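You operate a simulated robot arm through the tools that you are given. There is no shell and no other tool.

You run a simulated robot arm. Do the job below in one go: nothing can be reset, and whatever is moved stays where it is left.

Task
Test tank A's relief lever, then check that the tank holds 2 bar.
Fine: blue air valve shut, lift the red lever till under 1 bar; refill, shut the air five seconds, reopen it.

Only the result counts: the job must be done as asked and must still hold three seconds after the hand-in. Knocking over, shifting, dropping, spilling or breaking anything else fails it.

Robot
A 6-joint arm with a two-finger gripper, fixed in place. Base frame: the origin is at the foot of the arm, x ahead of it, y to its left, z up. Lengths are in m, angles in degrees, forces in N, time in s.
With the tool pointing down near the work surface it reaches from about 0.14 to 0.68 m from the base axis. Its first joint turns from -66.0 to 66.0 degrees. Payload 2.45 kg.
Tool frame: the origin (TCP) lies between the finger pads and is the grasp point; the fingertips stand 0.03 m ahead of it; z points along the fingers, y is the line along which they close. The gripper opens to 0.106 m. The gripper's body begins 0.079 m behind the TCP.
Orientation is that of the tool frame in the base frame, as a unit quaternion [w, x, y, z]. With the fingers straight down and closing along the base's y, the tool's x points along the base's -x, its y along +y and its z along -z.

Tools
- The arm moves only by the tool drive_tool. Its argument "rows" is a list of rows, each a list of 7 numbers: the closure, from 0 (fully open) to 1 (shut), then the shift along the tool's x, y, z in mm, then the turn, a rotation vector about the tool's x, y, z in degrees. In form: [[claw, x, y, z, ax, ay, az], ...]. A call has 1 to 20 rows; each row shifts and turns the commanded pose from where the row before left it, along the tool's axes as they then stand. Rows are played at 5 a second. More than 0.05 m and 8.6 degrees between two rows, or a gripper value outside its range, and nothing of the call is played. Where a pose cannot be reached the arm comes as near as it can. A force on the tool above 40 N (or 10 N above the force at the start of the call, whichever is more), or a blocked arm, ends the call early, and 0.2 s more pass. Each finger travels about 0.153 m/s and halts on what it meets, pressing with about 32 N; the grip force reading is that of the motor and also rises with nothing between the fingers. The clock runs only during rows and for 0.2 s after the last one: add rows that do not move to give the fingers time. It gives the time, the measured TCP pose, the force on the tool (base axes), the opening and the grip force at its end, in the units of the frame above (readings bear some noise), with the torque about the TCP (base axes, N m) and any sound that the robot's microphone picked up.
- Cameras (640 x 400 px; columns grow to the right, rows downward): "scene" is fixed at [0.0725, 0.4196, 1.4016]; the picture's right is [-0.72, -0.69, 0.00], its down [-0.45, 0.47, -0.75] and it looks along [0.52, -0.54, -0.66] (base axes); focal length 217 px, centre (320, 200). "wrist" rides on the gripper at [0.076, -0.002, -0.106] in the tool frame; the picture's right is [0.02, 1.00, 0.00], its down [-0.78, 0.02, -0.62] and it looks along [-0.62, 0.01, 0.78] (tool axes); focal length 247 px, centre (320, 200). There is no depth. A picture from a camera that has moved, and an enlarged one, comes with that camera's place and axes in the base frame and with its lens. The place of the scene camera against the robot may be out by one fixed shift of up to 0.025 m in any direction.
- grab_frame(camera): a new picture of that camera. It takes no simulated time.
- zoom(camera, box): a new picture of the part [left, top, right, bottom] of that camera's present view, enlarged. It takes no simulated time.
- job_done(): hands the job in; it is judged then, once.

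Nothing tells you positions but the pictures and the camera data. Unless the task says otherwise, let go and move clear before handing in.

The tools are called by a JSON object that holds its "op" and its "data". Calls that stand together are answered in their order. drive_tool: Moves the arm, as the interface text tells. Its arguments: {"type":"object","properties":{"rows":{"type":"array","items":{"type":"array","items":{"type":"number"}}}},"required":["rows"]} The other tools are called the same way: grab_frame (camera) takes a picture; zoom (camera, box) takes an enlarged picture of a part of a camera's view; job_done () hands the job in.

At the start:

```text
t: 0.0
ee_pos: [0.292, -0.0821, 1.1589]
ee_rot: [0.001, 0.0, 1.0, 0.0]
force: [0.6, 0.1, -0.3]
moment: [-0.02, -0.02, 0.01]
width: 0.1062
gripper_force: 0.0
```

scene: 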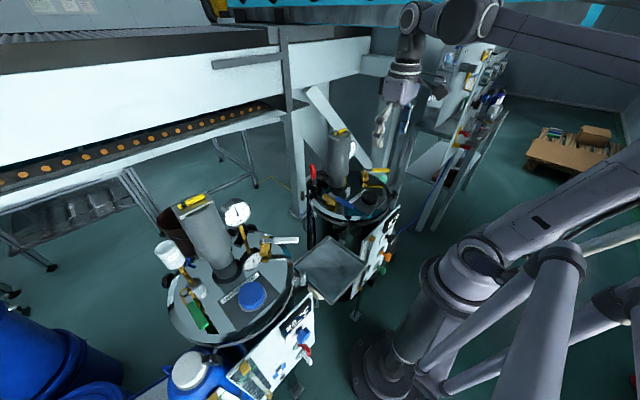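
wrist: 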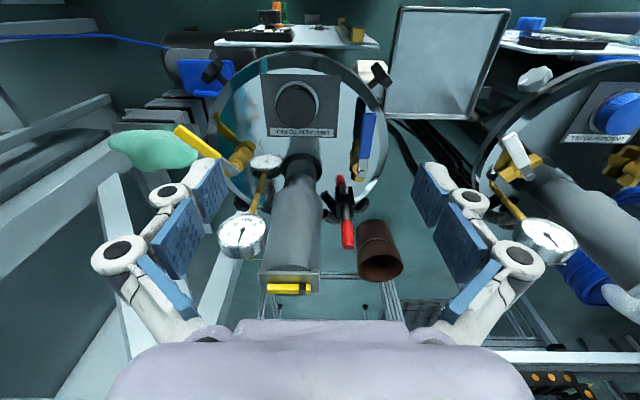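

I see two tanks with gauges, valves and levers; the one under the wrist camera has a red lever, a yellow valve and a blue-handled valve. I'll look closer to identify tank A and its parts before moving.

{"op": "zoom", "data": {"camera": "wrist", "box": [180, 40, 440, 300]}}

{"op": "zoom", "data": {"camera": "scene", "box": [290, 120, 420, 290]}}

{"op": "zoom", "data": {"camera": "scene", "box": [140, 180, 330, 400]}}

{"op": "zoom", "data": {"camera": "wrist", "box": [460, 60, 640, 320]}}

```text
1.54 times, centred on (310, 170) of wrist
camera zoom: at [0.2163, -0.0836, 1.2647], right [-0.02, 1.0, 0.0], down [0.78, 0.02, 0.62], along [0.62, 0.01, -0.78], focal length 380 px, centre (335, 246)
```

zoom: 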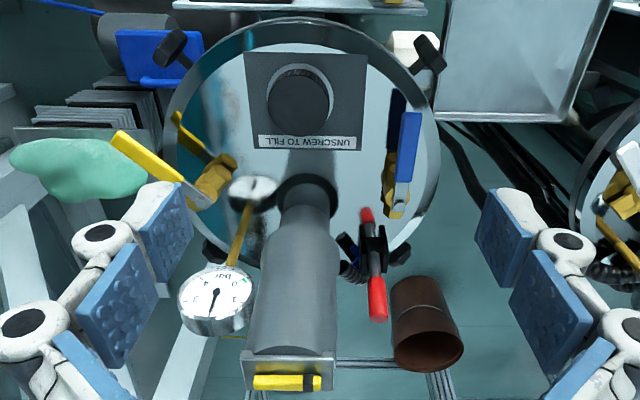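

```text
2.35 times, centred on (355, 205) of scene
camera zoom: at [0.0725, 0.4196, 1.4016], right [-0.72, -0.69, 0.0], down [-0.45, 0.47, -0.75], along [0.52, -0.54, -0.66], focal length 511 px, centre (238, 188)
```

zoom: 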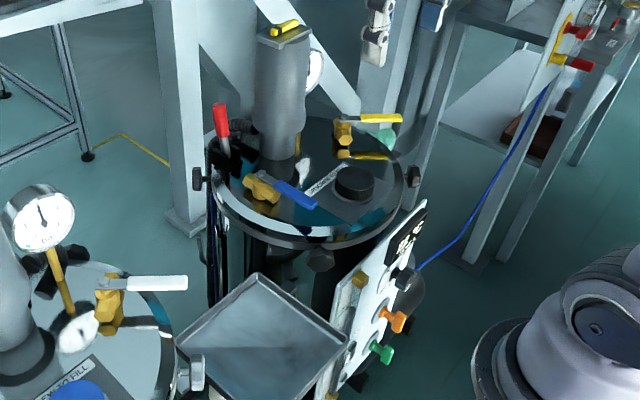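

```text
1.82 times, centred on (235, 290) of scene
camera zoom: at [0.0725, 0.4196, 1.4016], right [-0.72, -0.69, 0.0], down [-0.45, 0.47, -0.75], along [0.52, -0.54, -0.66], focal length 395 px, centre (474, 36)
```

zoom: 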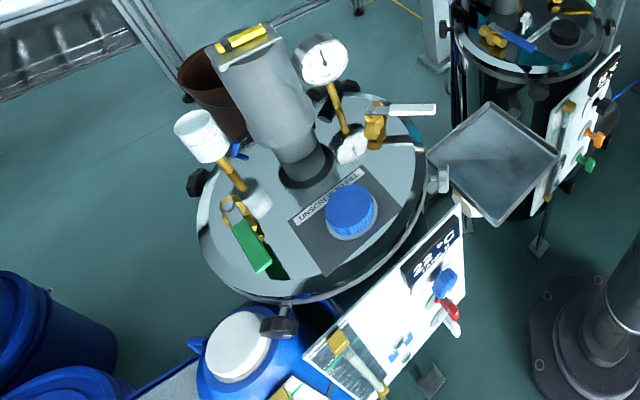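

```text
1.54 times, centred on (550, 190) of wrist
camera zoom: at [0.2163, -0.0836, 1.2647], right [-0.02, 1.0, 0.0], down [0.78, 0.02, 0.62], along [0.62, 0.01, -0.78], focal length 380 px, centre (-34, 215)
```

zoom: 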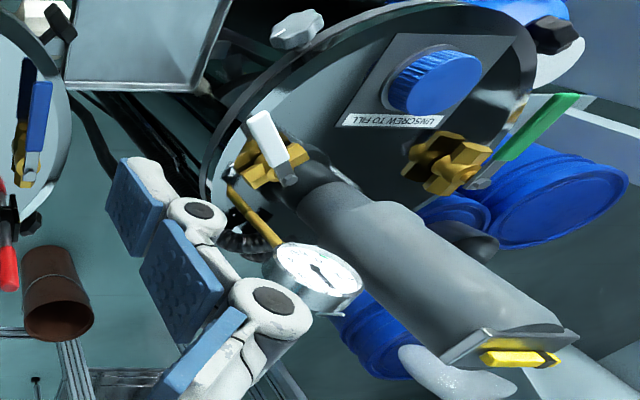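

Tank A appears to be the one with the red lever and the blue-handled valve, roughly at x 0.35–0.55, y −0.1, with its lid near z 0.85. I'll zoom on the gauge, the lever, the blue valve and the front panel.

{"op": "zoom", "data": {"camera": "wrist", "box": [210, 200, 280, 270]}}

{"op": "zoom", "data": {"camera": "wrist", "box": [310, 80, 410, 270]}}

{"op": "zoom", "data": {"camera": "scene", "box": [340, 190, 410, 290]}}

{"op": "zoom", "data": {"camera": "scene", "box": [295, 150, 365, 225]}}

{"op": "zoom", "data": {"camera": "scene", "box": [220, 290, 330, 400]}}

```text
5.71 times, centred on (245, 235) of wrist
camera zoom: at [0.2163, -0.0836, 1.2647], right [-0.02, 1.0, 0.0], down [0.78, 0.02, 0.62], along [0.62, 0.01, -0.78], focal length 1411 px, centre (749, 0)
```

zoom: 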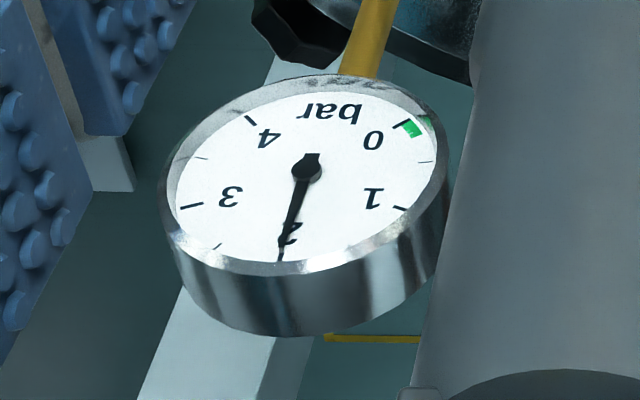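

```text
2.11 times, centred on (360, 175) of wrist
camera zoom: at [0.2163, -0.0836, 1.2647], right [-0.02, 1.0, 0.0], down [0.78, 0.02, 0.62], along [0.62, 0.01, -0.78], focal length 520 px, centre (236, 253)
```

zoom: 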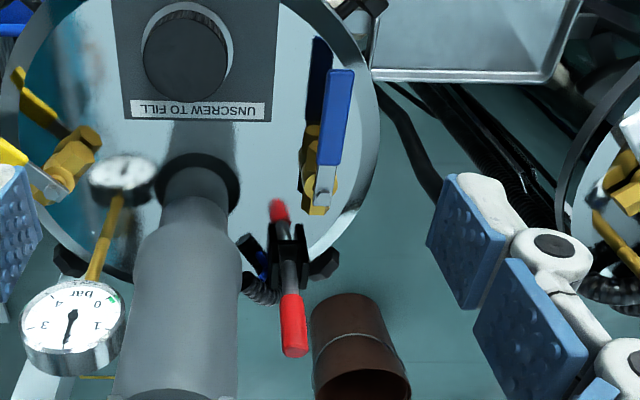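

```text
4.00 times, centred on (375, 240) of scene
camera zoom: at [0.0725, 0.4196, 1.4016], right [-0.72, -0.69, 0.0], down [-0.45, 0.47, -0.75], along [0.52, -0.54, -0.66], focal length 869 px, centre (100, 40)
```

zoom: 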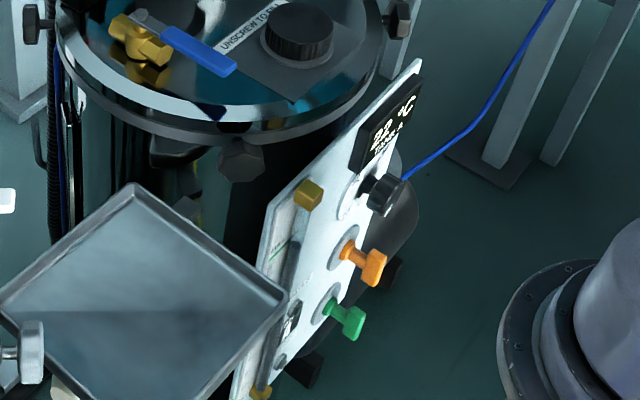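

```text
5.33 times, centred on (330, 188) of scene
camera zoom: at [0.0725, 0.4196, 1.4016], right [-0.72, -0.69, 0.0], down [-0.45, 0.47, -0.75], along [0.52, -0.54, -0.66], focal length 1159 px, centre (267, 267)
```

zoom: 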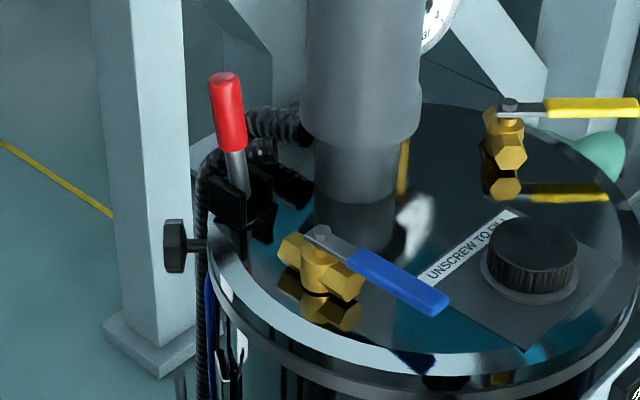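

```text
3.64 times, centred on (275, 345) of scene
camera zoom: at [0.0725, 0.4196, 1.4016], right [-0.72, -0.69, 0.0], down [-0.45, 0.47, -0.75], along [0.52, -0.54, -0.66], focal length 790 px, centre (484, -327)
```

zoom: 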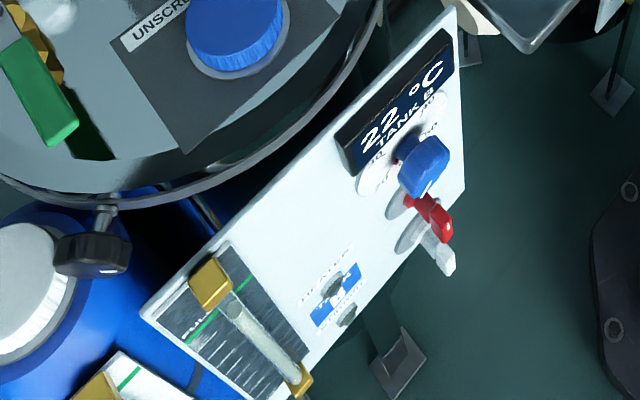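

The gauge on this tank reads 2 bar and the blue handle lies along its valve body (open). I'll confirm the tank's name on its panel and take a look at the whole area for obstacles.

{"op": "zoom", "data": {"camera": "scene", "box": [378, 205, 408, 240]}}

{"op": "zoom", "data": {"camera": "scene", "box": [290, 0, 450, 200]}}

{"op": "zoom", "data": {"camera": "wrist", "box": [320, 160, 370, 260]}}

{"op": "zoom", "data": {"camera": "wrist", "box": [335, 95, 395, 195]}}

```text
11.43 times, centred on (393, 222) of scene
camera zoom: at [0.0725, 0.4196, 1.4016], right [-0.72, -0.69, 0.0], down [-0.45, 0.47, -0.75], along [0.52, -0.54, -0.66], focal length 2483 px, centre (-514, -57)
```

zoom: 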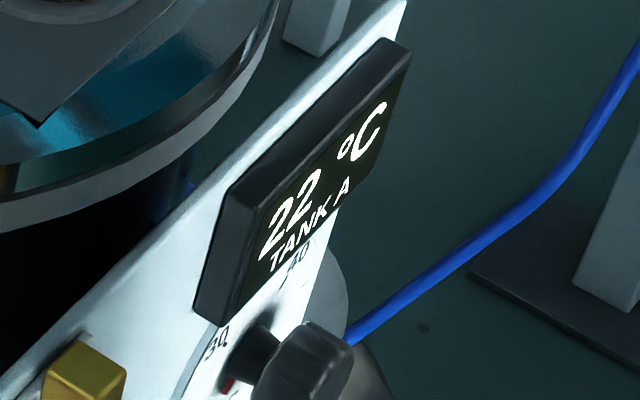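

```text
2.00 times, centred on (370, 100) of scene
camera zoom: at [0.0725, 0.4196, 1.4016], right [-0.72, -0.69, 0.0], down [-0.45, 0.47, -0.75], along [0.52, -0.54, -0.66], focal length 434 px, centre (220, 400)
```

zoom: 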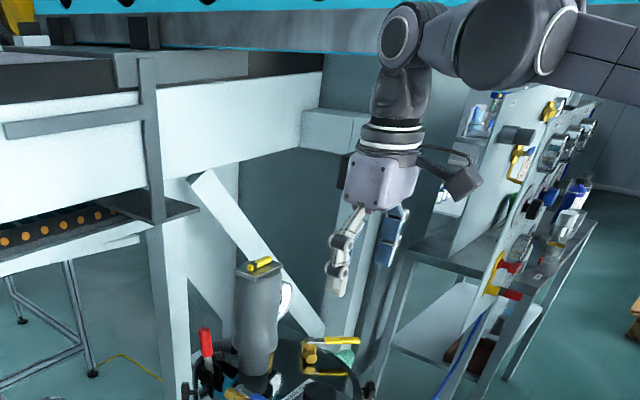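

```text
4.00 times, centred on (345, 210) of wrist
camera zoom: at [0.2163, -0.0836, 1.2647], right [-0.02, 1.0, 0.0], down [0.78, 0.02, 0.62], along [0.62, 0.01, -0.78], focal length 988 px, centre (220, 160)
```

zoom: 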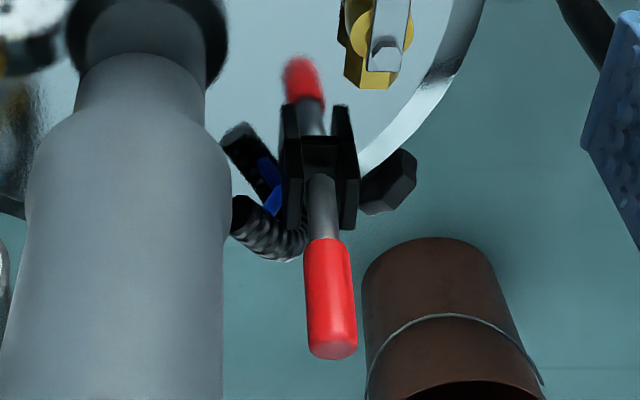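

```text
4.00 times, centred on (365, 145) of wrist
camera zoom: at [0.2163, -0.0836, 1.2647], right [-0.02, 1.0, 0.0], down [0.78, 0.02, 0.62], along [0.62, 0.01, -0.78], focal length 988 px, centre (140, 420)
```

zoom: 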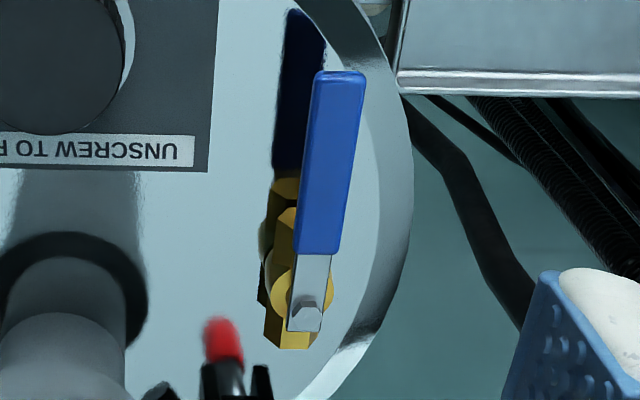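

This is Tank A (panel label), gauge at 2 bar; the red lever sits in a bracket with its pin along y, near (0.54, −0.03, 0.98) at its tip. I'll move up and aside, turning the wrist camera to view the lever and blue valve from the +y side.

{"op": "drive_tool", "data": {"rows": [[0, -30, 34, -6, 0, 0, 0], [0, -30, 34, -6, 0, 0, 0], [0, -30, 34, -6, 0, 0, 0], [0, -30, 34, -6, 0, 0, 0], [0, -30, 34, -6, 0, 0, 0], [0, 0, 0, 0, 0, 0, 8.2], [0, 0, 0, 0, 0, 0, 8.2], [0, 0, 0, 0, 0, 0, 8.2], [0, 0, 0, 0, 0, 0, 8.2], [0, 0, 0, 0, 0, 0, 8.2], [0, 0, 0, 0, 0, 0, 8.2], [0, 0, 0, 0, 0, 0, 8.2], [0, 0, 0, 0, 0, 0, 8.2], [0, 0, 0, 0, 0, 0, 8.2], [0, 0, 0, 0, 0, 0, 8.2], [0, 0, 0, 0, 0, 0, 8.0]]}}

{"op": "grab_frame", "data": {"camera": "wrist"}}

{"op": "grab_frame", "data": {"camera": "scene"}}

```text
t: 3.4
ee_pos: [0.4407, 0.0878, 1.1875]
ee_rot: [0.0, 0.708, 0.707, 0.0]
force: [0.1, 0.1, 0.0]
moment: [0.02, -0.02, -0.04]
width: 0.1062
gripper_force: 0.0
```

```text
taken
camera wrist: at [0.441, 0.1643, 1.2947], right [1.0, 0.02, 0.0], down [0.01, -0.78, 0.62], along [0.01, -0.62, -0.78], focal length 247 px, centre (320, 200)
```

wrist: 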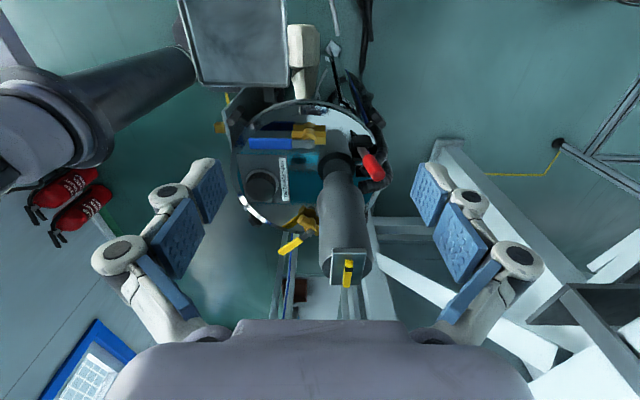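

```text
taken
```

scene: 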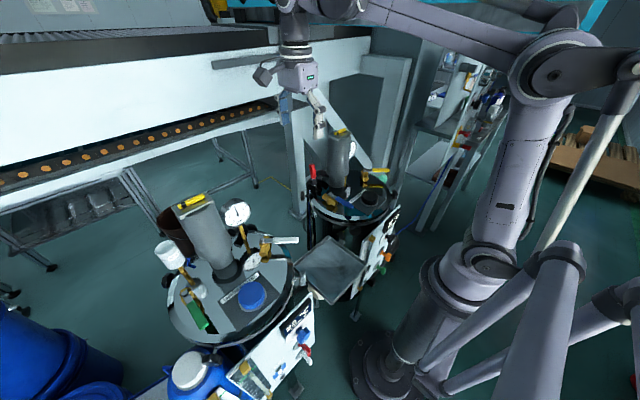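

The new view shows the lever and valve from the +y side; the lever leans outward to +x. I'll enlarge it for exact geometry.

{"op": "zoom", "data": {"camera": "wrist", "box": [330, 120, 400, 200]}}

{"op": "zoom", "data": {"camera": "wrist", "box": [230, 90, 400, 260]}}

{"op": "zoom", "data": {"camera": "scene", "box": [295, 150, 345, 205]}}

```text
5.00 times, centred on (365, 160) of wrist
camera zoom: at [0.441, 0.1643, 1.2947], right [1.0, 0.02, 0.0], down [0.01, -0.78, 0.62], along [0.01, -0.62, -0.78], focal length 1235 px, centre (95, 400)
```

zoom: 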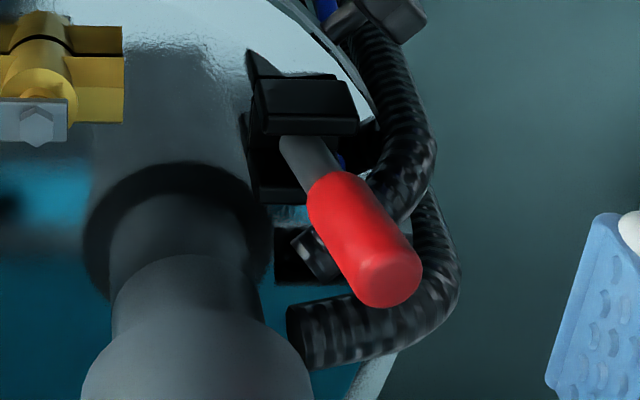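

```text
2.35 times, centred on (315, 175) of wrist
camera zoom: at [0.441, 0.1643, 1.2947], right [1.0, 0.02, 0.0], down [0.01, -0.78, 0.62], along [0.01, -0.62, -0.78], focal length 581 px, centre (332, 259)
```

zoom: 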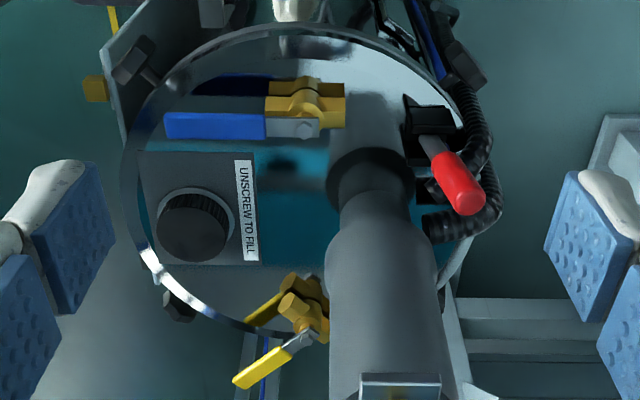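

```text
7.27 times, centred on (320, 178) of scene
camera zoom: at [0.0725, 0.4196, 1.4016], right [-0.72, -0.69, 0.0], down [-0.45, 0.47, -0.75], along [0.52, -0.54, -0.66], focal length 1580 px, centre (320, 364)
```

zoom: 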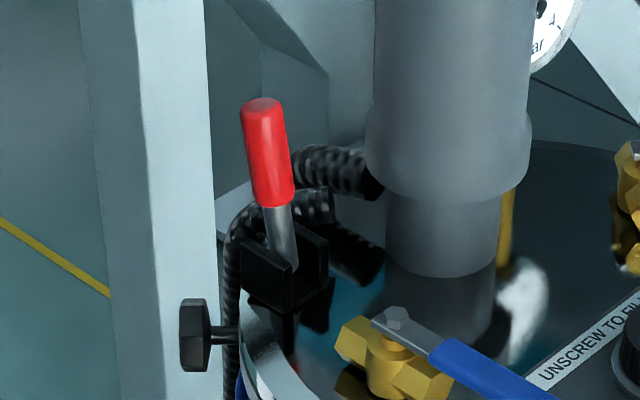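

The lever's red grip runs from about (0.522, −0.030, 0.94) to (0.532, −0.032, 0.99), with the motor cylinder centred near (0.477, −0.117) up to z 1.10. I'll move the camera closer on the +y side to study the bracket and valve.

{"op": "drive_tool", "data": {"rows": [[0, -5, 15, 25, 0, 0, 0], [0, -5, 15, 25, 0, 0, 0], [0, -5, 15, 25, 0, 0, 0], [0, -5, 15, 25, 0, 0, 0], [0, 0, 0, 0, 0, 0, 0]]}}

{"op": "grab_frame", "data": {"camera": "wrist"}}

{"op": "zoom", "data": {"camera": "wrist", "box": [270, 80, 400, 230]}}

```text
t: 4.6
ee_pos: [0.501, 0.0663, 1.0873]
ee_rot: [0.0, 0.707, 0.707, -0.001]
force: [-0.1, 0.2, -0.5]
moment: [-0.01, 0.01, -0.03]
width: 0.1057
gripper_force: 0.1
```

```text
taken
camera wrist: at [0.5004, 0.1431, 1.1935], right [1.0, 0.02, 0.0], down [0.02, -0.78, 0.62], along [0.01, -0.62, -0.78], focal length 247 px, centre (320, 200)
```

wrist: 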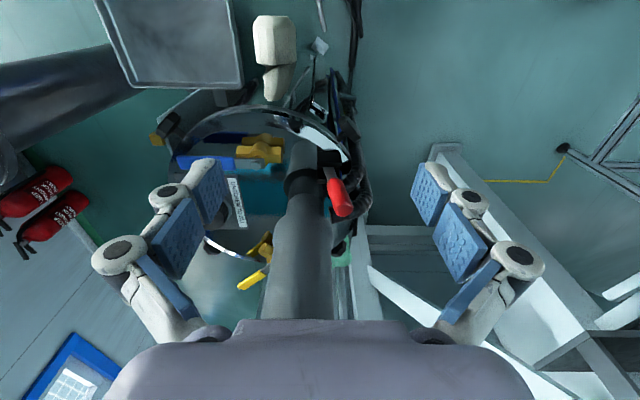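

```text
2.67 times, centred on (335, 155) of wrist
camera zoom: at [0.5004, 0.1431, 1.1935], right [1.0, 0.02, 0.0], down [0.02, -0.78, 0.62], along [0.01, -0.62, -0.78], focal length 659 px, centre (280, 320)
```

zoom: 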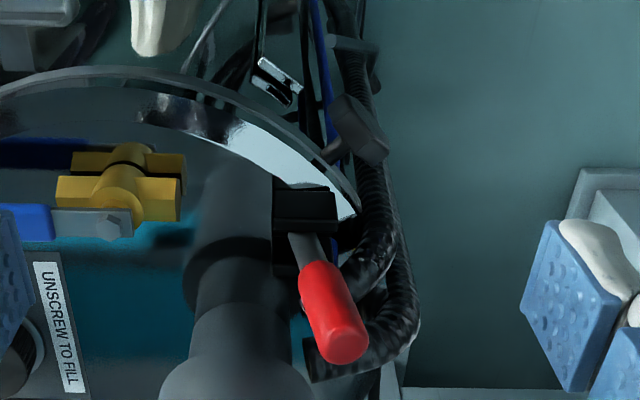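

The lever and its bracket are clearer now; I'll enlarge the bracket further.

{"op": "zoom", "data": {"camera": "wrist", "box": [315, 140, 360, 220]}}

{"op": "zoom", "data": {"camera": "wrist", "box": [170, 110, 300, 200]}}

{"op": "zoom", "data": {"camera": "scene", "box": [300, 155, 330, 205]}}

```text
5.00 times, centred on (338, 180) of wrist
camera zoom: at [0.5004, 0.1431, 1.1935], right [1.0, 0.02, 0.0], down [0.02, -0.78, 0.62], along [0.01, -0.62, -0.78], focal length 1235 px, centre (232, 300)
```

zoom: 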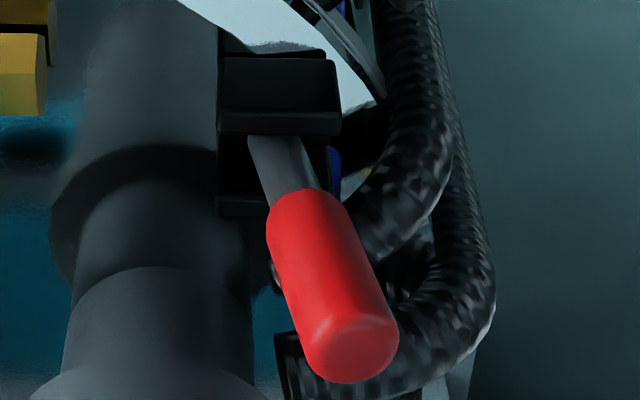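

```text
4.44 times, centred on (235, 155) of wrist
camera zoom: at [0.5004, 0.1431, 1.1935], right [1.0, 0.02, 0.0], down [0.02, -0.78, 0.62], along [0.01, -0.62, -0.78], focal length 1098 px, centre (698, 400)
```

zoom: 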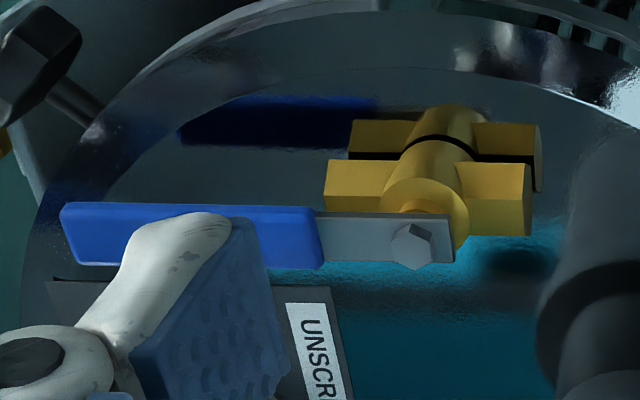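

```text
8.00 times, centred on (315, 180) of scene
camera zoom: at [0.0725, 0.4196, 1.4016], right [-0.72, -0.69, 0.0], down [-0.45, 0.47, -0.75], along [0.52, -0.54, -0.66], focal length 1738 px, centre (360, 360)
```

zoom: 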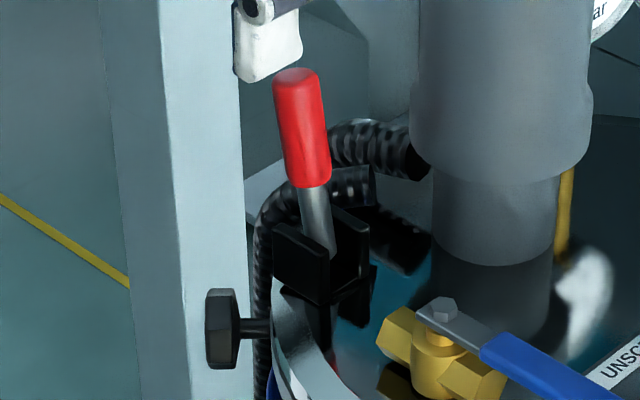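

The blue handle pivots near (0.426, −0.0155, 0.925) and points to −x with its tip at x ≈ 0.329; lid is about z 0.89. I'll move above the handle, turn back so the fingers straddle it along y, and preset a narrow opening.

{"op": "drive_tool", "data": {"rows": [[0.3, -20.5, -36.25, 0, 0, 0, 0], [0.5, -20.5, -36.25, 0, 0, 0, 0], [0.7, -20.5, -36.25, 0, 0, 0, 0], [0.74, -20.5, -36.25, 0, 0, 0, 0], [0.74, 0, 0, 0, 0, 0, -8.2], [0.74, 0, 0, 0, 0, 0, -8.2], [0.74, 0, 0, 0, 0, 0, -8.2], [0.74, 0, 0, 0, 0, 0, -8.2], [0.74, 0, 0, 0, 0, 0, -8.2], [0.74, 0, 0, 0, 0, 0, -8.2], [0.74, 0, 0, 0, 0, 0, -8.2], [0.74, 0, 0, 0, 0, 0, -8.2], [0.74, 0, 0, 0, 0, 0, -8.2], [0.74, 0, 0, 0, 0, 0, -8.2], [0.74, 0, 0, 0, 0, 0, -8.0], [0.74, 0, 0, 0, 0, 0, 0]]}}

{"op": "grab_frame", "data": {"camera": "wrist"}}

{"op": "zoom", "data": {"camera": "scene", "box": [270, 100, 430, 260]}}

```text
t: 8.0
ee_pos: [0.3586, -0.0148, 1.087]
ee_rot: [0.0, -0.002, 1.0, 0.0]
force: [0.3, 0.7, -0.1]
moment: [0.01, 0.0, 0.02]
width: 0.0275
gripper_force: 0.1
```

```text
taken
camera wrist: at [0.282, -0.0157, 1.1944], right [-0.02, 1.0, 0.0], down [0.78, 0.02, 0.62], along [0.62, 0.02, -0.78], focal length 247 px, centre (320, 200)
```

wrist: 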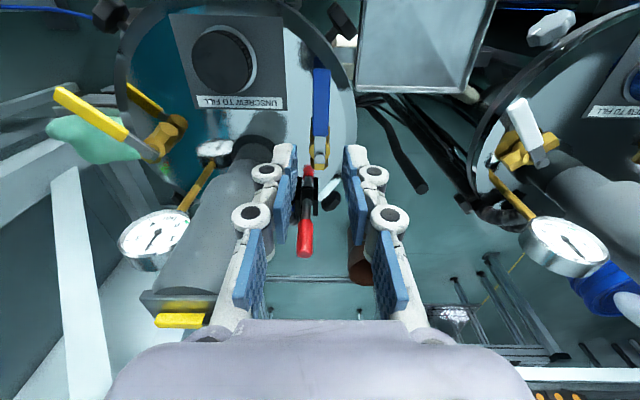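

```text
2.50 times, centred on (350, 180) of scene
camera zoom: at [0.0725, 0.4196, 1.4016], right [-0.72, -0.69, 0.0], down [-0.45, 0.47, -0.75], along [0.52, -0.54, -0.66], focal length 543 px, centre (245, 250)
```

zoom: 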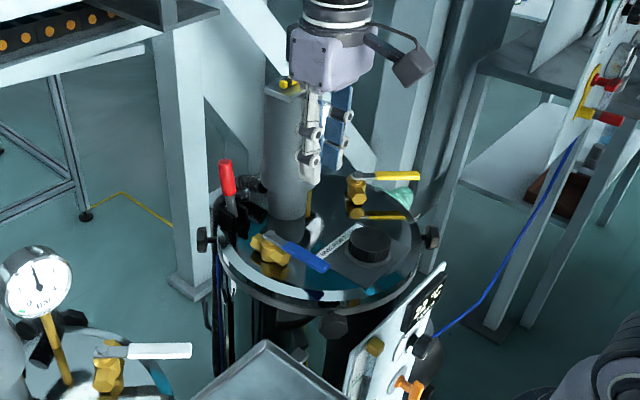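

The fingers are set about 27 mm apart above the handle. I'll enlarge to check the handle's lateral alignment before descending.

{"op": "zoom", "data": {"camera": "wrist", "box": [270, 50, 370, 190]}}

{"op": "zoom", "data": {"camera": "wrist", "box": [110, 200, 200, 280]}}

```text
2.86 times, centred on (320, 120) of wrist
camera zoom: at [0.282, -0.0157, 1.1944], right [-0.02, 1.0, 0.0], down [0.78, 0.02, 0.62], along [0.62, 0.02, -0.78], focal length 706 px, centre (320, 429)
```

zoom: 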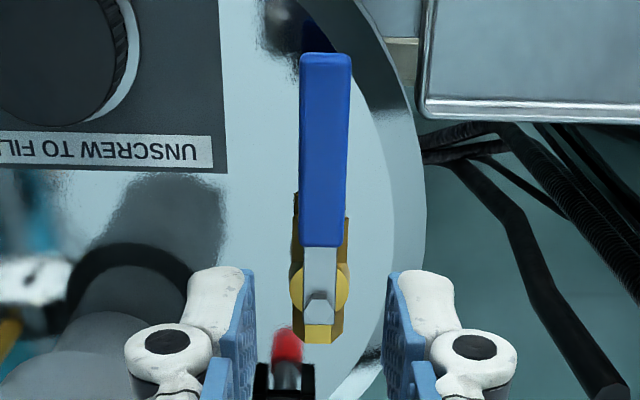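

```text
5.00 times, centred on (155, 240) of wrist
camera zoom: at [0.282, -0.0157, 1.1944], right [-0.02, 1.0, 0.0], down [0.78, 0.02, 0.62], along [0.62, 0.02, -0.78], focal length 1235 px, centre (1145, 0)
```

zoom: 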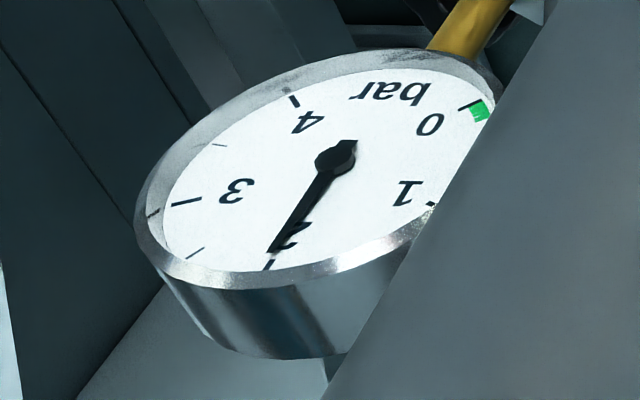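

Handle centre line is near y ≈ −0.0135. I'll widen a little and descend to just above the handle, then check.

{"op": "drive_tool", "data": {"rows": [[0.68, 0, 1, 35, 0, 0, 0], [0.68, 0, 0, 35, 0, 0, 0], [0.68, 0, 0, 25, 0, 0, 0], [0.68, 0, 0, 0, 0, 0, 0]]}}

{"op": "grab_frame", "data": {"camera": "wrist"}}

{"op": "zoom", "data": {"camera": "scene", "box": [290, 150, 390, 240]}}

```text
t: 9.0
ee_pos: [0.3554, -0.0152, 0.992]
ee_rot: [0.001, 0.0, 1.0, 0.0]
force: [-0.2, -0.1, -0.8]
moment: [0.01, 0.0, -0.01]
width: 0.0338
gripper_force: 0.0
```

```text
taken
camera wrist: at [0.28, -0.0156, 1.0987], right [-0.02, 1.0, 0.0], down [0.78, 0.02, 0.62], along [0.62, 0.01, -0.78], focal length 247 px, centre (320, 200)
```

wrist: 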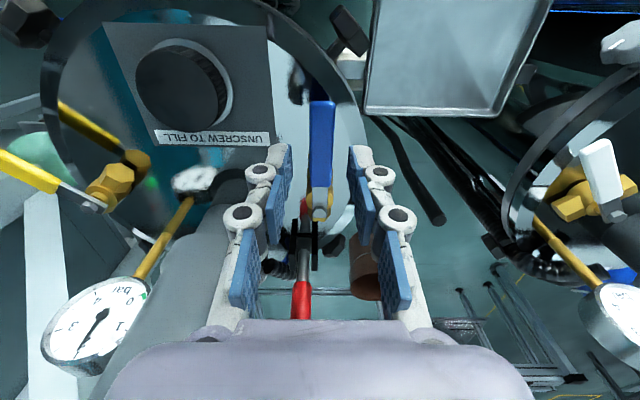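

```text
4.44 times, centred on (340, 195) of scene
camera zoom: at [0.0725, 0.4196, 1.4016], right [-0.72, -0.69, 0.0], down [-0.45, 0.47, -0.75], along [0.52, -0.54, -0.66], focal length 966 px, centre (231, 222)
```

zoom: 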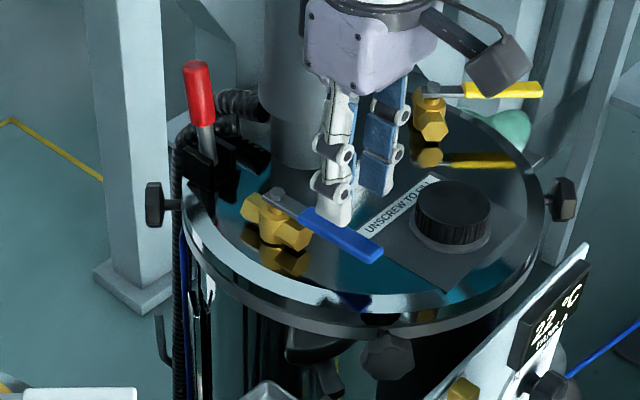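

The handle is centred between the fingers. I'll descend the last ~5 cm so the fingers straddle the blue grip.

{"op": "drive_tool", "data": {"rows": [[0.68, 0, 0, 20, 0, 0, 0], [0.68, 0, 0, 20, 0, 0, 0], [0.68, 0, 0, 12, 0, 0, 0], [0.68, 0, 0, 0, 0, 0, 0]]}}

{"op": "grab_frame", "data": {"camera": "wrist"}}

{"op": "zoom", "data": {"camera": "scene", "box": [290, 150, 390, 240]}}

```text
t: 10.0
ee_pos: [0.3571, -0.0137, 0.9392]
ee_rot: [0.0, 0.0, 1.0, 0.0]
force: [-0.1, -0.5, 0.4]
moment: [-0.03, -0.01, -0.02]
width: 0.0339
gripper_force: 0.1
```

```text
taken
camera wrist: at [0.2815, -0.0149, 1.0465], right [-0.02, 1.0, 0.0], down [0.78, 0.02, 0.62], along [0.62, 0.01, -0.78], focal length 247 px, centre (320, 200)
```

wrist: 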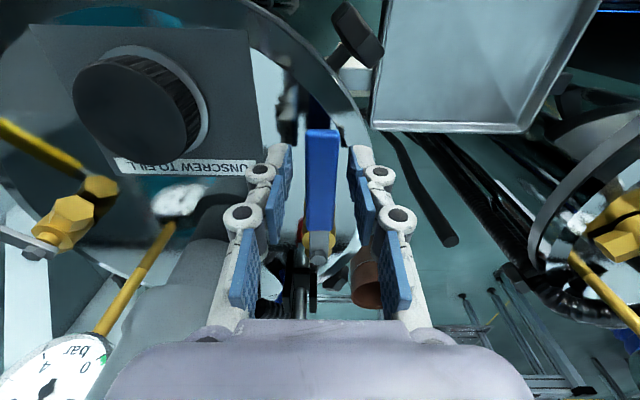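

```text
4.44 times, centred on (340, 195) of scene
camera zoom: at [0.0725, 0.4196, 1.4016], right [-0.72, -0.69, 0.0], down [-0.45, 0.47, -0.75], along [0.52, -0.54, -0.66], focal length 966 px, centre (231, 222)
```

zoom: 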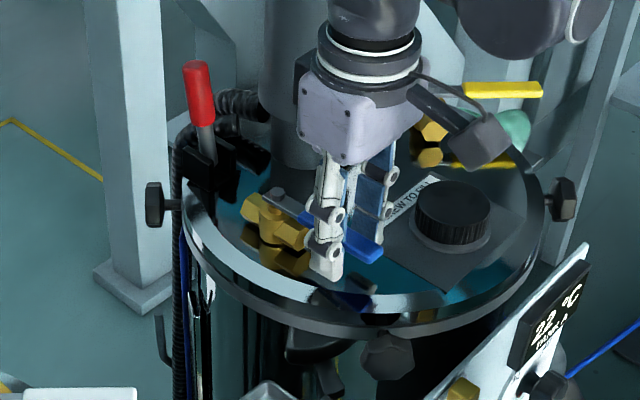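

Fingers straddle the blue grip at about 70 mm from its pivot. I'll narrow the cage and start a small clockwise turn (toward +y) to test that it moves freely.

{"op": "drive_tool", "data": {"rows": [[0.76, 0, 0, 0, 0, 0, 0], [0.76, -0.27, 6.1, 0, 0, 0, 5], [0.76, -0.27, 6.1, 0, 0, 0, 5], [0.76, -0.27, 6.1, 0, 0, 0, 5], [0.76, 0, 0, 0, 0, 0, 0]]}}

{"op": "grab_frame", "data": {"camera": "wrist"}}

{"op": "zoom", "data": {"camera": "scene", "box": [290, 150, 390, 240]}}

```text
t: 11.2
ee_pos: [0.3609, 0.0053, 0.9409]
ee_rot: [0.0, 0.13, 0.991, 0.0]
force: [-0.4, -1.7, -0.2]
moment: [-0.02, -0.02, -0.02]
width: 0.0266
gripper_force: 0.4
```

```text
taken
camera wrist: at [0.2861, 0.0228, 1.048], right [0.24, 0.97, 0.0], down [0.76, -0.19, 0.62], along [0.6, -0.15, -0.78], focal length 247 px, centre (320, 200)
```

wrist: 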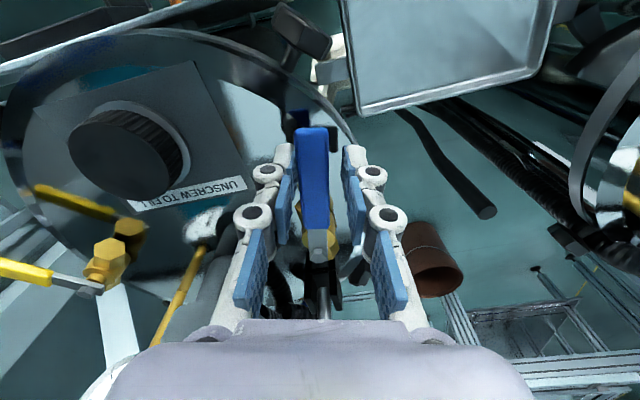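

```text
4.44 times, centred on (340, 195) of scene
camera zoom: at [0.0724, 0.4196, 1.4016], right [-0.72, -0.69, 0.0], down [-0.45, 0.47, -0.75], along [0.52, -0.54, -0.66], focal length 966 px, centre (231, 222)
```

zoom: 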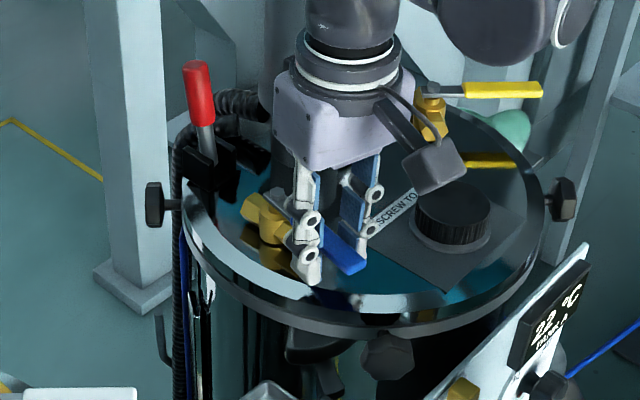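

The handle turns freely toward +y with about 2 N. I'll continue the arc to near 90°.

{"op": "drive_tool", "data": {"rows": [[0.76, -0.27, 6.1, 0, 0, 0, 5], [0.76, -0.27, 6.1, 0, 0, 0, 5], [0.76, -0.27, 6.1, 0, 0, 0, 5], [0.76, -0.27, 6.1, 0, 0, 0, 5], [0.76, -0.27, 6.1, 0, 0, 0, 5], [0.76, -0.27, 6.1, 0, 0, 0, 5], [0.76, -0.27, 6.1, 0, 0, 0, 5], [0.76, -0.27, 6.1, 0, 0, 0, 5], [0.76, -0.27, 6.1, 0, 0, 0, 5], [0.76, -0.27, 6.1, 0, 0, 0, 5], [0.76, -0.27, 6.1, 0, 0, 0, 5], [0.76, -0.27, 6.1, 0, 0, 0, 5], [0.76, -0.27, 6.1, 0, 0, 0, 5], [0.76, -0.27, 6.1, 0, 0, 0, 5], [0.76, 0, 0, 0, 0, 0, 0]]}}

{"op": "grab_frame", "data": {"camera": "wrist"}}

{"op": "zoom", "data": {"camera": "scene", "box": [290, 150, 390, 240]}}

```text
t: 14.4
ee_pos: [0.4199, 0.0557, 0.9407]
ee_rot: [0.0, 0.675, 0.738, 0.0]
force: [-0.7, -0.8, 0.7]
moment: [-0.02, 0.01, 0.01]
width: 0.0264
gripper_force: 0.3
```

```text
taken
camera wrist: at [0.4132, 0.1322, 1.0482], right [0.99, 0.11, 0.0], down [0.08, -0.78, 0.62], along [0.07, -0.62, -0.78], focal length 247 px, centre (320, 200)
```

wrist: 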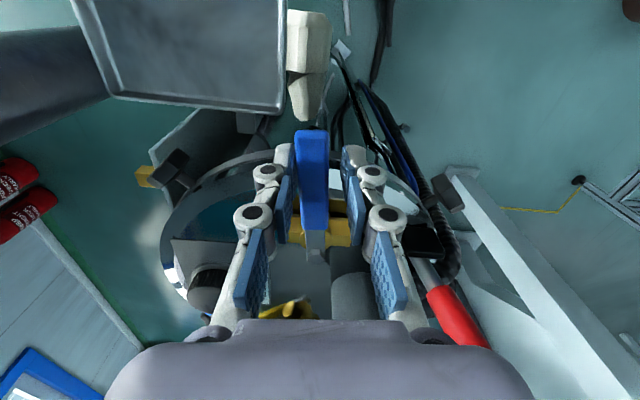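

```text
4.44 times, centred on (340, 195) of scene
camera zoom: at [0.0724, 0.4196, 1.4016], right [-0.72, -0.69, 0.0], down [-0.45, 0.47, -0.75], along [0.52, -0.54, -0.66], focal length 966 px, centre (231, 222)
```

zoom: 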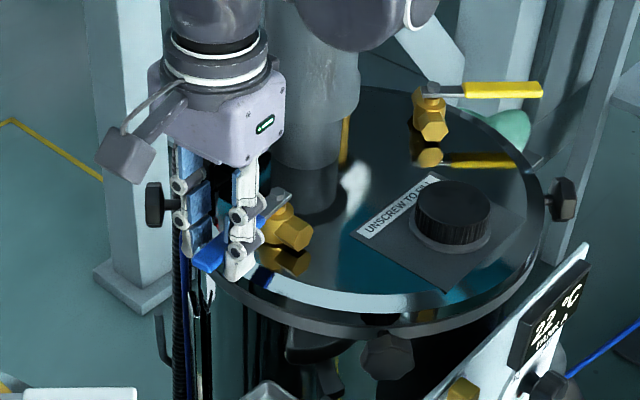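

Tool is at ~85° of the turn. I'll push on in small steps until the stop is felt.

{"op": "drive_tool", "data": {"rows": [[0.76, 0, 2.4, 0, 0, 0, 2], [0.76, 0, 2.4, 0, 0, 0, 2], [0.76, 0, 2.0, 0, 0, 0, 1], [0.76, 0, 0, 0, 0, 0, 0]]}}

{"op": "zoom", "data": {"camera": "wrist", "box": [250, 120, 400, 270]}}

```text
t: 15.4
ee_pos: [0.4288, 0.0562, 0.9399]
ee_rot: [0.0, 0.707, 0.707, 0.002]
force: [-0.1, 0.6, -0.3]
moment: [-0.01, 0.0, 0.0]
width: 0.0261
gripper_force: 0.3
```

```text
2.67 times, centred on (325, 195) of wrist
camera zoom: at [0.4275, 0.1329, 1.047], right [1.0, 0.02, 0.0], down [0.02, -0.78, 0.62], along [0.01, -0.62, -0.78], focal length 659 px, centre (307, 213)
```

zoom: 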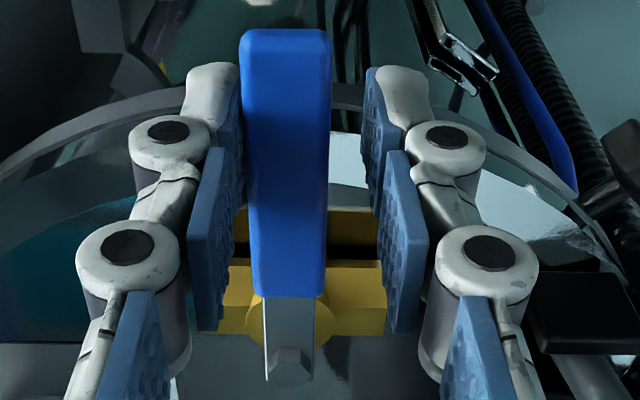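

The handle is nearly perpendicular to its body; still no stop felt. A few more small steps.

{"op": "drive_tool", "data": {"rows": [[0.76, 0, 1.5, 0, 0, 0, 0], [0.76, 0, 1.5, 0, 0, 0, 0], [0.76, 0, 1.5, 0, 0, 0, 0], [0.76, 0, 0, 0, 0, 0, 0]]}}

{"op": "zoom", "data": {"camera": "wrist", "box": [250, 120, 400, 270]}}

```text
t: 16.4
ee_pos: [0.4328, 0.0559, 0.9405]
ee_rot: [0.0, 0.707, 0.707, 0.0]
force: [-10.1, 0.2, 3.3]
moment: [-0.02, 0.21, -0.11]
width: 0.0321
gripper_force: 4.7
```

```text
2.67 times, centred on (325, 195) of wrist
camera zoom: at [0.4322, 0.133, 1.0469], right [1.0, 0.02, 0.0], down [0.02, -0.78, 0.62], along [0.01, -0.62, -0.78], focal length 659 px, centre (307, 213)
```

zoom: 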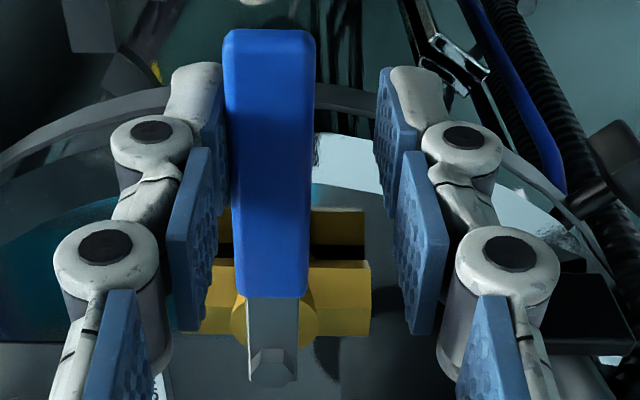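

The stop is felt (≈10 N), so the blue valve is shut at 90°. I'll relax, rise, and move above the lever with the fingers opened ~5 cm along x.

{"op": "drive_tool", "data": {"rows": [[0.7, 0, -4.5, 0, 0, 0, 0], [0.68, 0, 0, -10, 0, 0, 0], [0.68, 0, 0, -40, 0, 0, 0], [0.65, 0, 0, -45, 0, 0, 0], [0.6, 0, 0, -35, 0, 0, 0], [0.55, -20, 24, 0, 0, 0, 0], [0.5, -20, 24, 0, 0, 0, 0], [0.5, 0, 0, 0, 0, 0, 0]]}}

{"op": "grab_frame", "data": {"camera": "wrist"}}

{"op": "zoom", "data": {"camera": "scene", "box": [290, 150, 390, 240]}}

```text
t: 18.2
ee_pos: [0.4773, 0.0151, 1.0699]
ee_rot: [0.001, 0.707, 0.707, 0.0]
force: [0.5, -0.1, 0.5]
moment: [0.04, -0.01, 0.01]
width: 0.0533
gripper_force: 0.1
```

```text
taken
camera wrist: at [0.4767, 0.0923, 1.177], right [1.0, 0.02, 0.0], down [0.02, -0.78, 0.62], along [0.01, -0.62, -0.78], focal length 247 px, centre (320, 200)
```

wrist: 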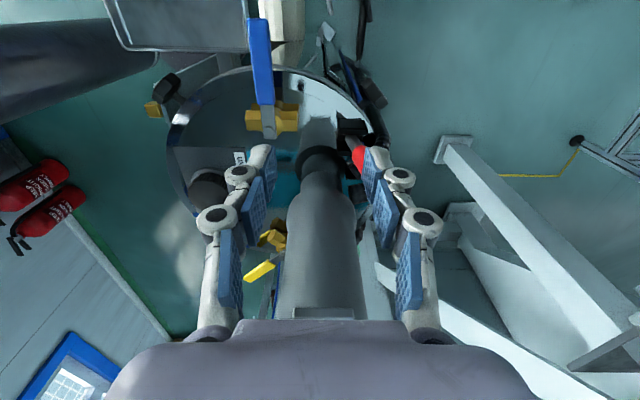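

```text
4.44 times, centred on (340, 195) of scene
camera zoom: at [0.0725, 0.4196, 1.4016], right [-0.72, -0.69, 0.0], down [-0.45, 0.47, -0.75], along [0.52, -0.54, -0.66], focal length 966 px, centre (231, 222)
```

zoom: 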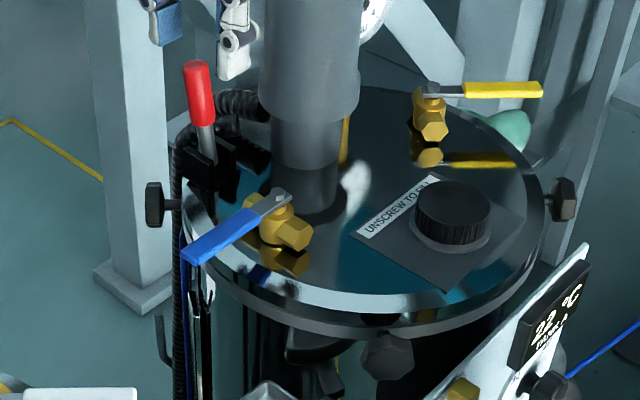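

The valve stays shut, handle square to its body. I'll move over the lever and look before descending around it.

{"op": "drive_tool", "data": {"rows": [[0.5, -23, 26, 0, 0, 0, 0], [0.5, -23, 25, 0, 0, 0, 0], [0.5, 0, 0, 15, 0, 0, 0], [0.5, 0, 0, 0, 0, 0, 0]]}}

{"op": "grab_frame", "data": {"camera": "wrist"}}

{"op": "zoom", "data": {"camera": "scene", "box": [290, 130, 360, 220]}}

```text
t: 19.2
ee_pos: [0.5281, -0.0305, 1.0569]
ee_rot: [0.0, 0.707, 0.707, 0.0]
force: [0.8, 0.6, 0.2]
moment: [-0.01, 0.01, 0.04]
width: 0.0532
gripper_force: 0.1
```

```text
taken
camera wrist: at [0.5282, 0.046, 1.1636], right [1.0, 0.02, 0.0], down [0.02, -0.78, 0.62], along [0.01, -0.62, -0.78], focal length 247 px, centre (320, 200)
```

wrist: 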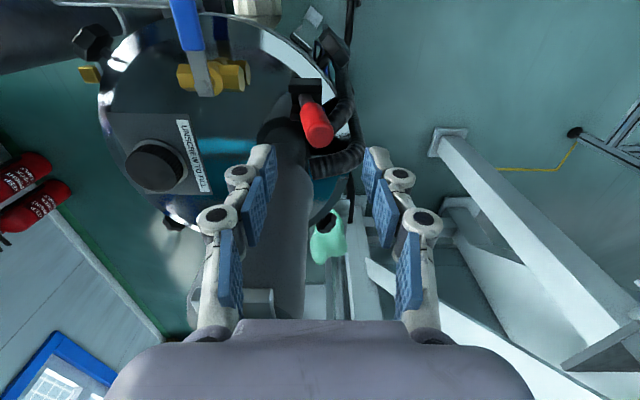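

```text
4.44 times, centred on (325, 175) of scene
camera zoom: at [0.0725, 0.4196, 1.4016], right [-0.72, -0.69, 0.0], down [-0.45, 0.47, -0.75], along [0.52, -0.54, -0.66], focal length 966 px, centre (298, 311)
```

zoom: 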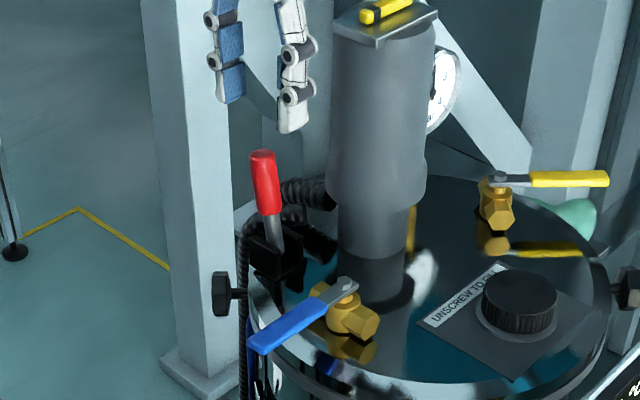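

The lever tip lies right between the fingers laterally. I'll take a closer look at the bracket from above before descending.

{"op": "zoom", "data": {"camera": "wrist", "box": [270, 60, 370, 190]}}

{"op": "drive_tool", "data": {"rows": [[0.5, 0, 0, 25, 0, 0, 0], [0.5, 0, 0, 25, 0, 0, 0], [0.5, 0, 0, 25, 0, 0, 0], [0.5, 0, 0, 14, 0, 0, 0], [0.5, 0, 0, 0, 0, 0, 0]]}}

{"op": "grab_frame", "data": {"camera": "wrist"}}

{"op": "zoom", "data": {"camera": "scene", "box": [290, 130, 360, 220]}}

```text
3.08 times, centred on (320, 125) of wrist
camera zoom: at [0.5282, 0.046, 1.1636], right [1.0, 0.02, 0.0], down [0.02, -0.78, 0.62], along [0.01, -0.62, -0.78], focal length 760 px, centre (320, 431)
```

zoom: 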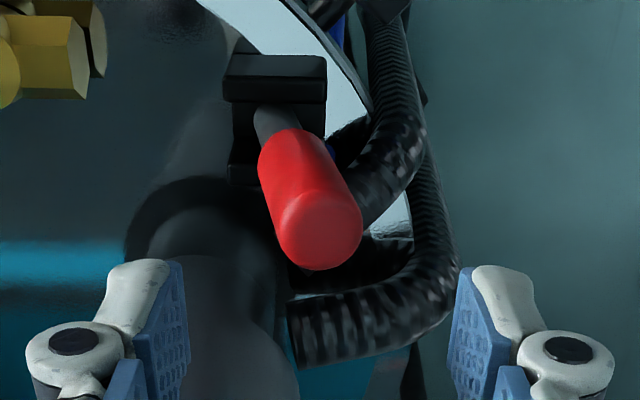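

```text
t: 20.4
ee_pos: [0.5278, -0.0297, 0.9667]
ee_rot: [0.0, 0.708, 0.707, 0.0]
force: [-0.4, -0.2, -0.5]
moment: [-0.01, 0.02, 0.01]
width: 0.0531
gripper_force: 0.1
```

```text
taken
camera wrist: at [0.527, 0.0468, 1.0734], right [1.0, 0.02, 0.0], down [0.02, -0.78, 0.62], along [0.01, -0.62, -0.78], focal length 247 px, centre (320, 200)
```

wrist: 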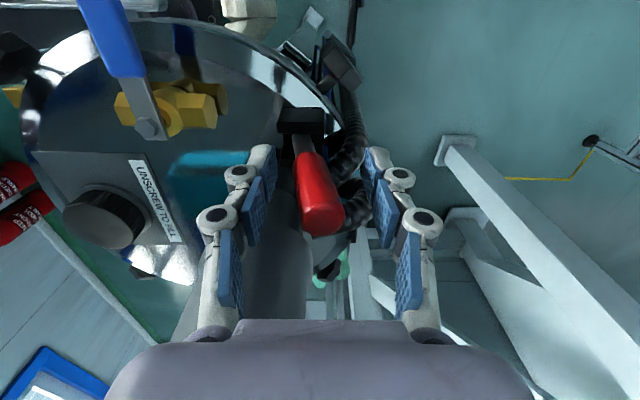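

```text
4.44 times, centred on (325, 175) of scene
camera zoom: at [0.0725, 0.4196, 1.4016], right [-0.72, -0.69, 0.0], down [-0.45, 0.47, -0.75], along [0.52, -0.54, -0.66], focal length 966 px, centre (298, 311)
```

zoom: 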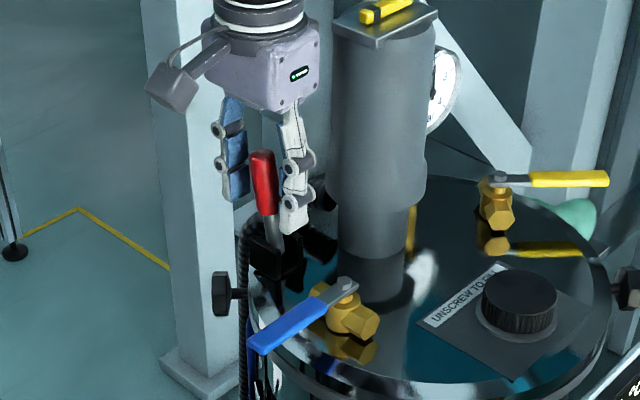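

The lever is caged between the fingers. I'll tighten the cage and gently test pushing toward −x (inward) in small steps, watching force and sound.

{"op": "drive_tool", "data": {"rows": [[0.62, 0, 0, 0, 0, 0, 0], [0.62, 0, -3, 0, 0, 0, 0], [0.62, 0, -3, 0, 0, 0, 0], [0.62, 0, -3, 0, 0, 0, 0], [0.62, 0, -2, 0, 0, 0, 0], [0.62, 0, 0, 0, 0, 0, 0]]}}

{"op": "grab_frame", "data": {"camera": "wrist"}}

{"op": "zoom", "data": {"camera": "scene", "box": [290, 130, 360, 220]}}

```text
t: 21.8
ee_pos: [0.5173, -0.028, 0.9672]
ee_rot: [0.001, 0.707, 0.707, 0.001]
force: [2.9, -1.1, 0.8]
moment: [0.03, 0.07, 0.01]
width: 0.0428
gripper_force: 2.0
```

```text
taken
camera wrist: at [0.5159, 0.0478, 1.0735], right [1.0, 0.02, 0.0], down [0.02, -0.78, 0.62], along [0.01, -0.62, -0.78], focal length 247 px, centre (320, 200)
```

wrist: 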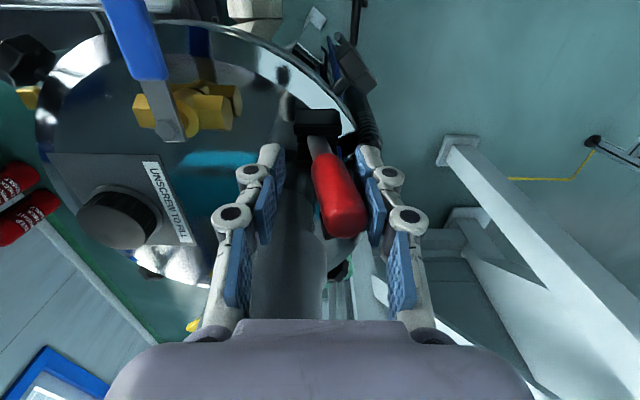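

```text
4.44 times, centred on (325, 175) of scene
camera zoom: at [0.0725, 0.4196, 1.4016], right [-0.72, -0.69, 0.0], down [-0.45, 0.47, -0.75], along [0.52, -0.54, -0.66], focal length 966 px, centre (298, 311)
```

zoom: 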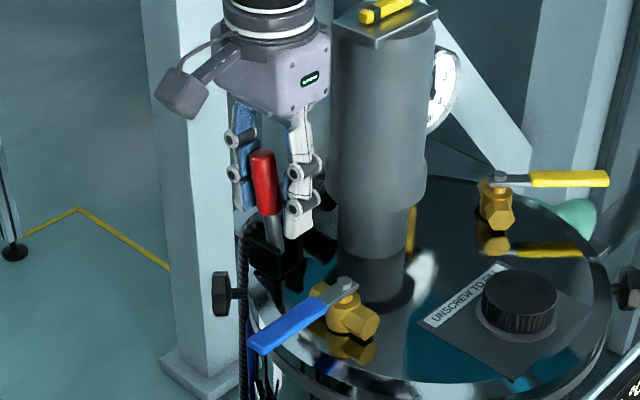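

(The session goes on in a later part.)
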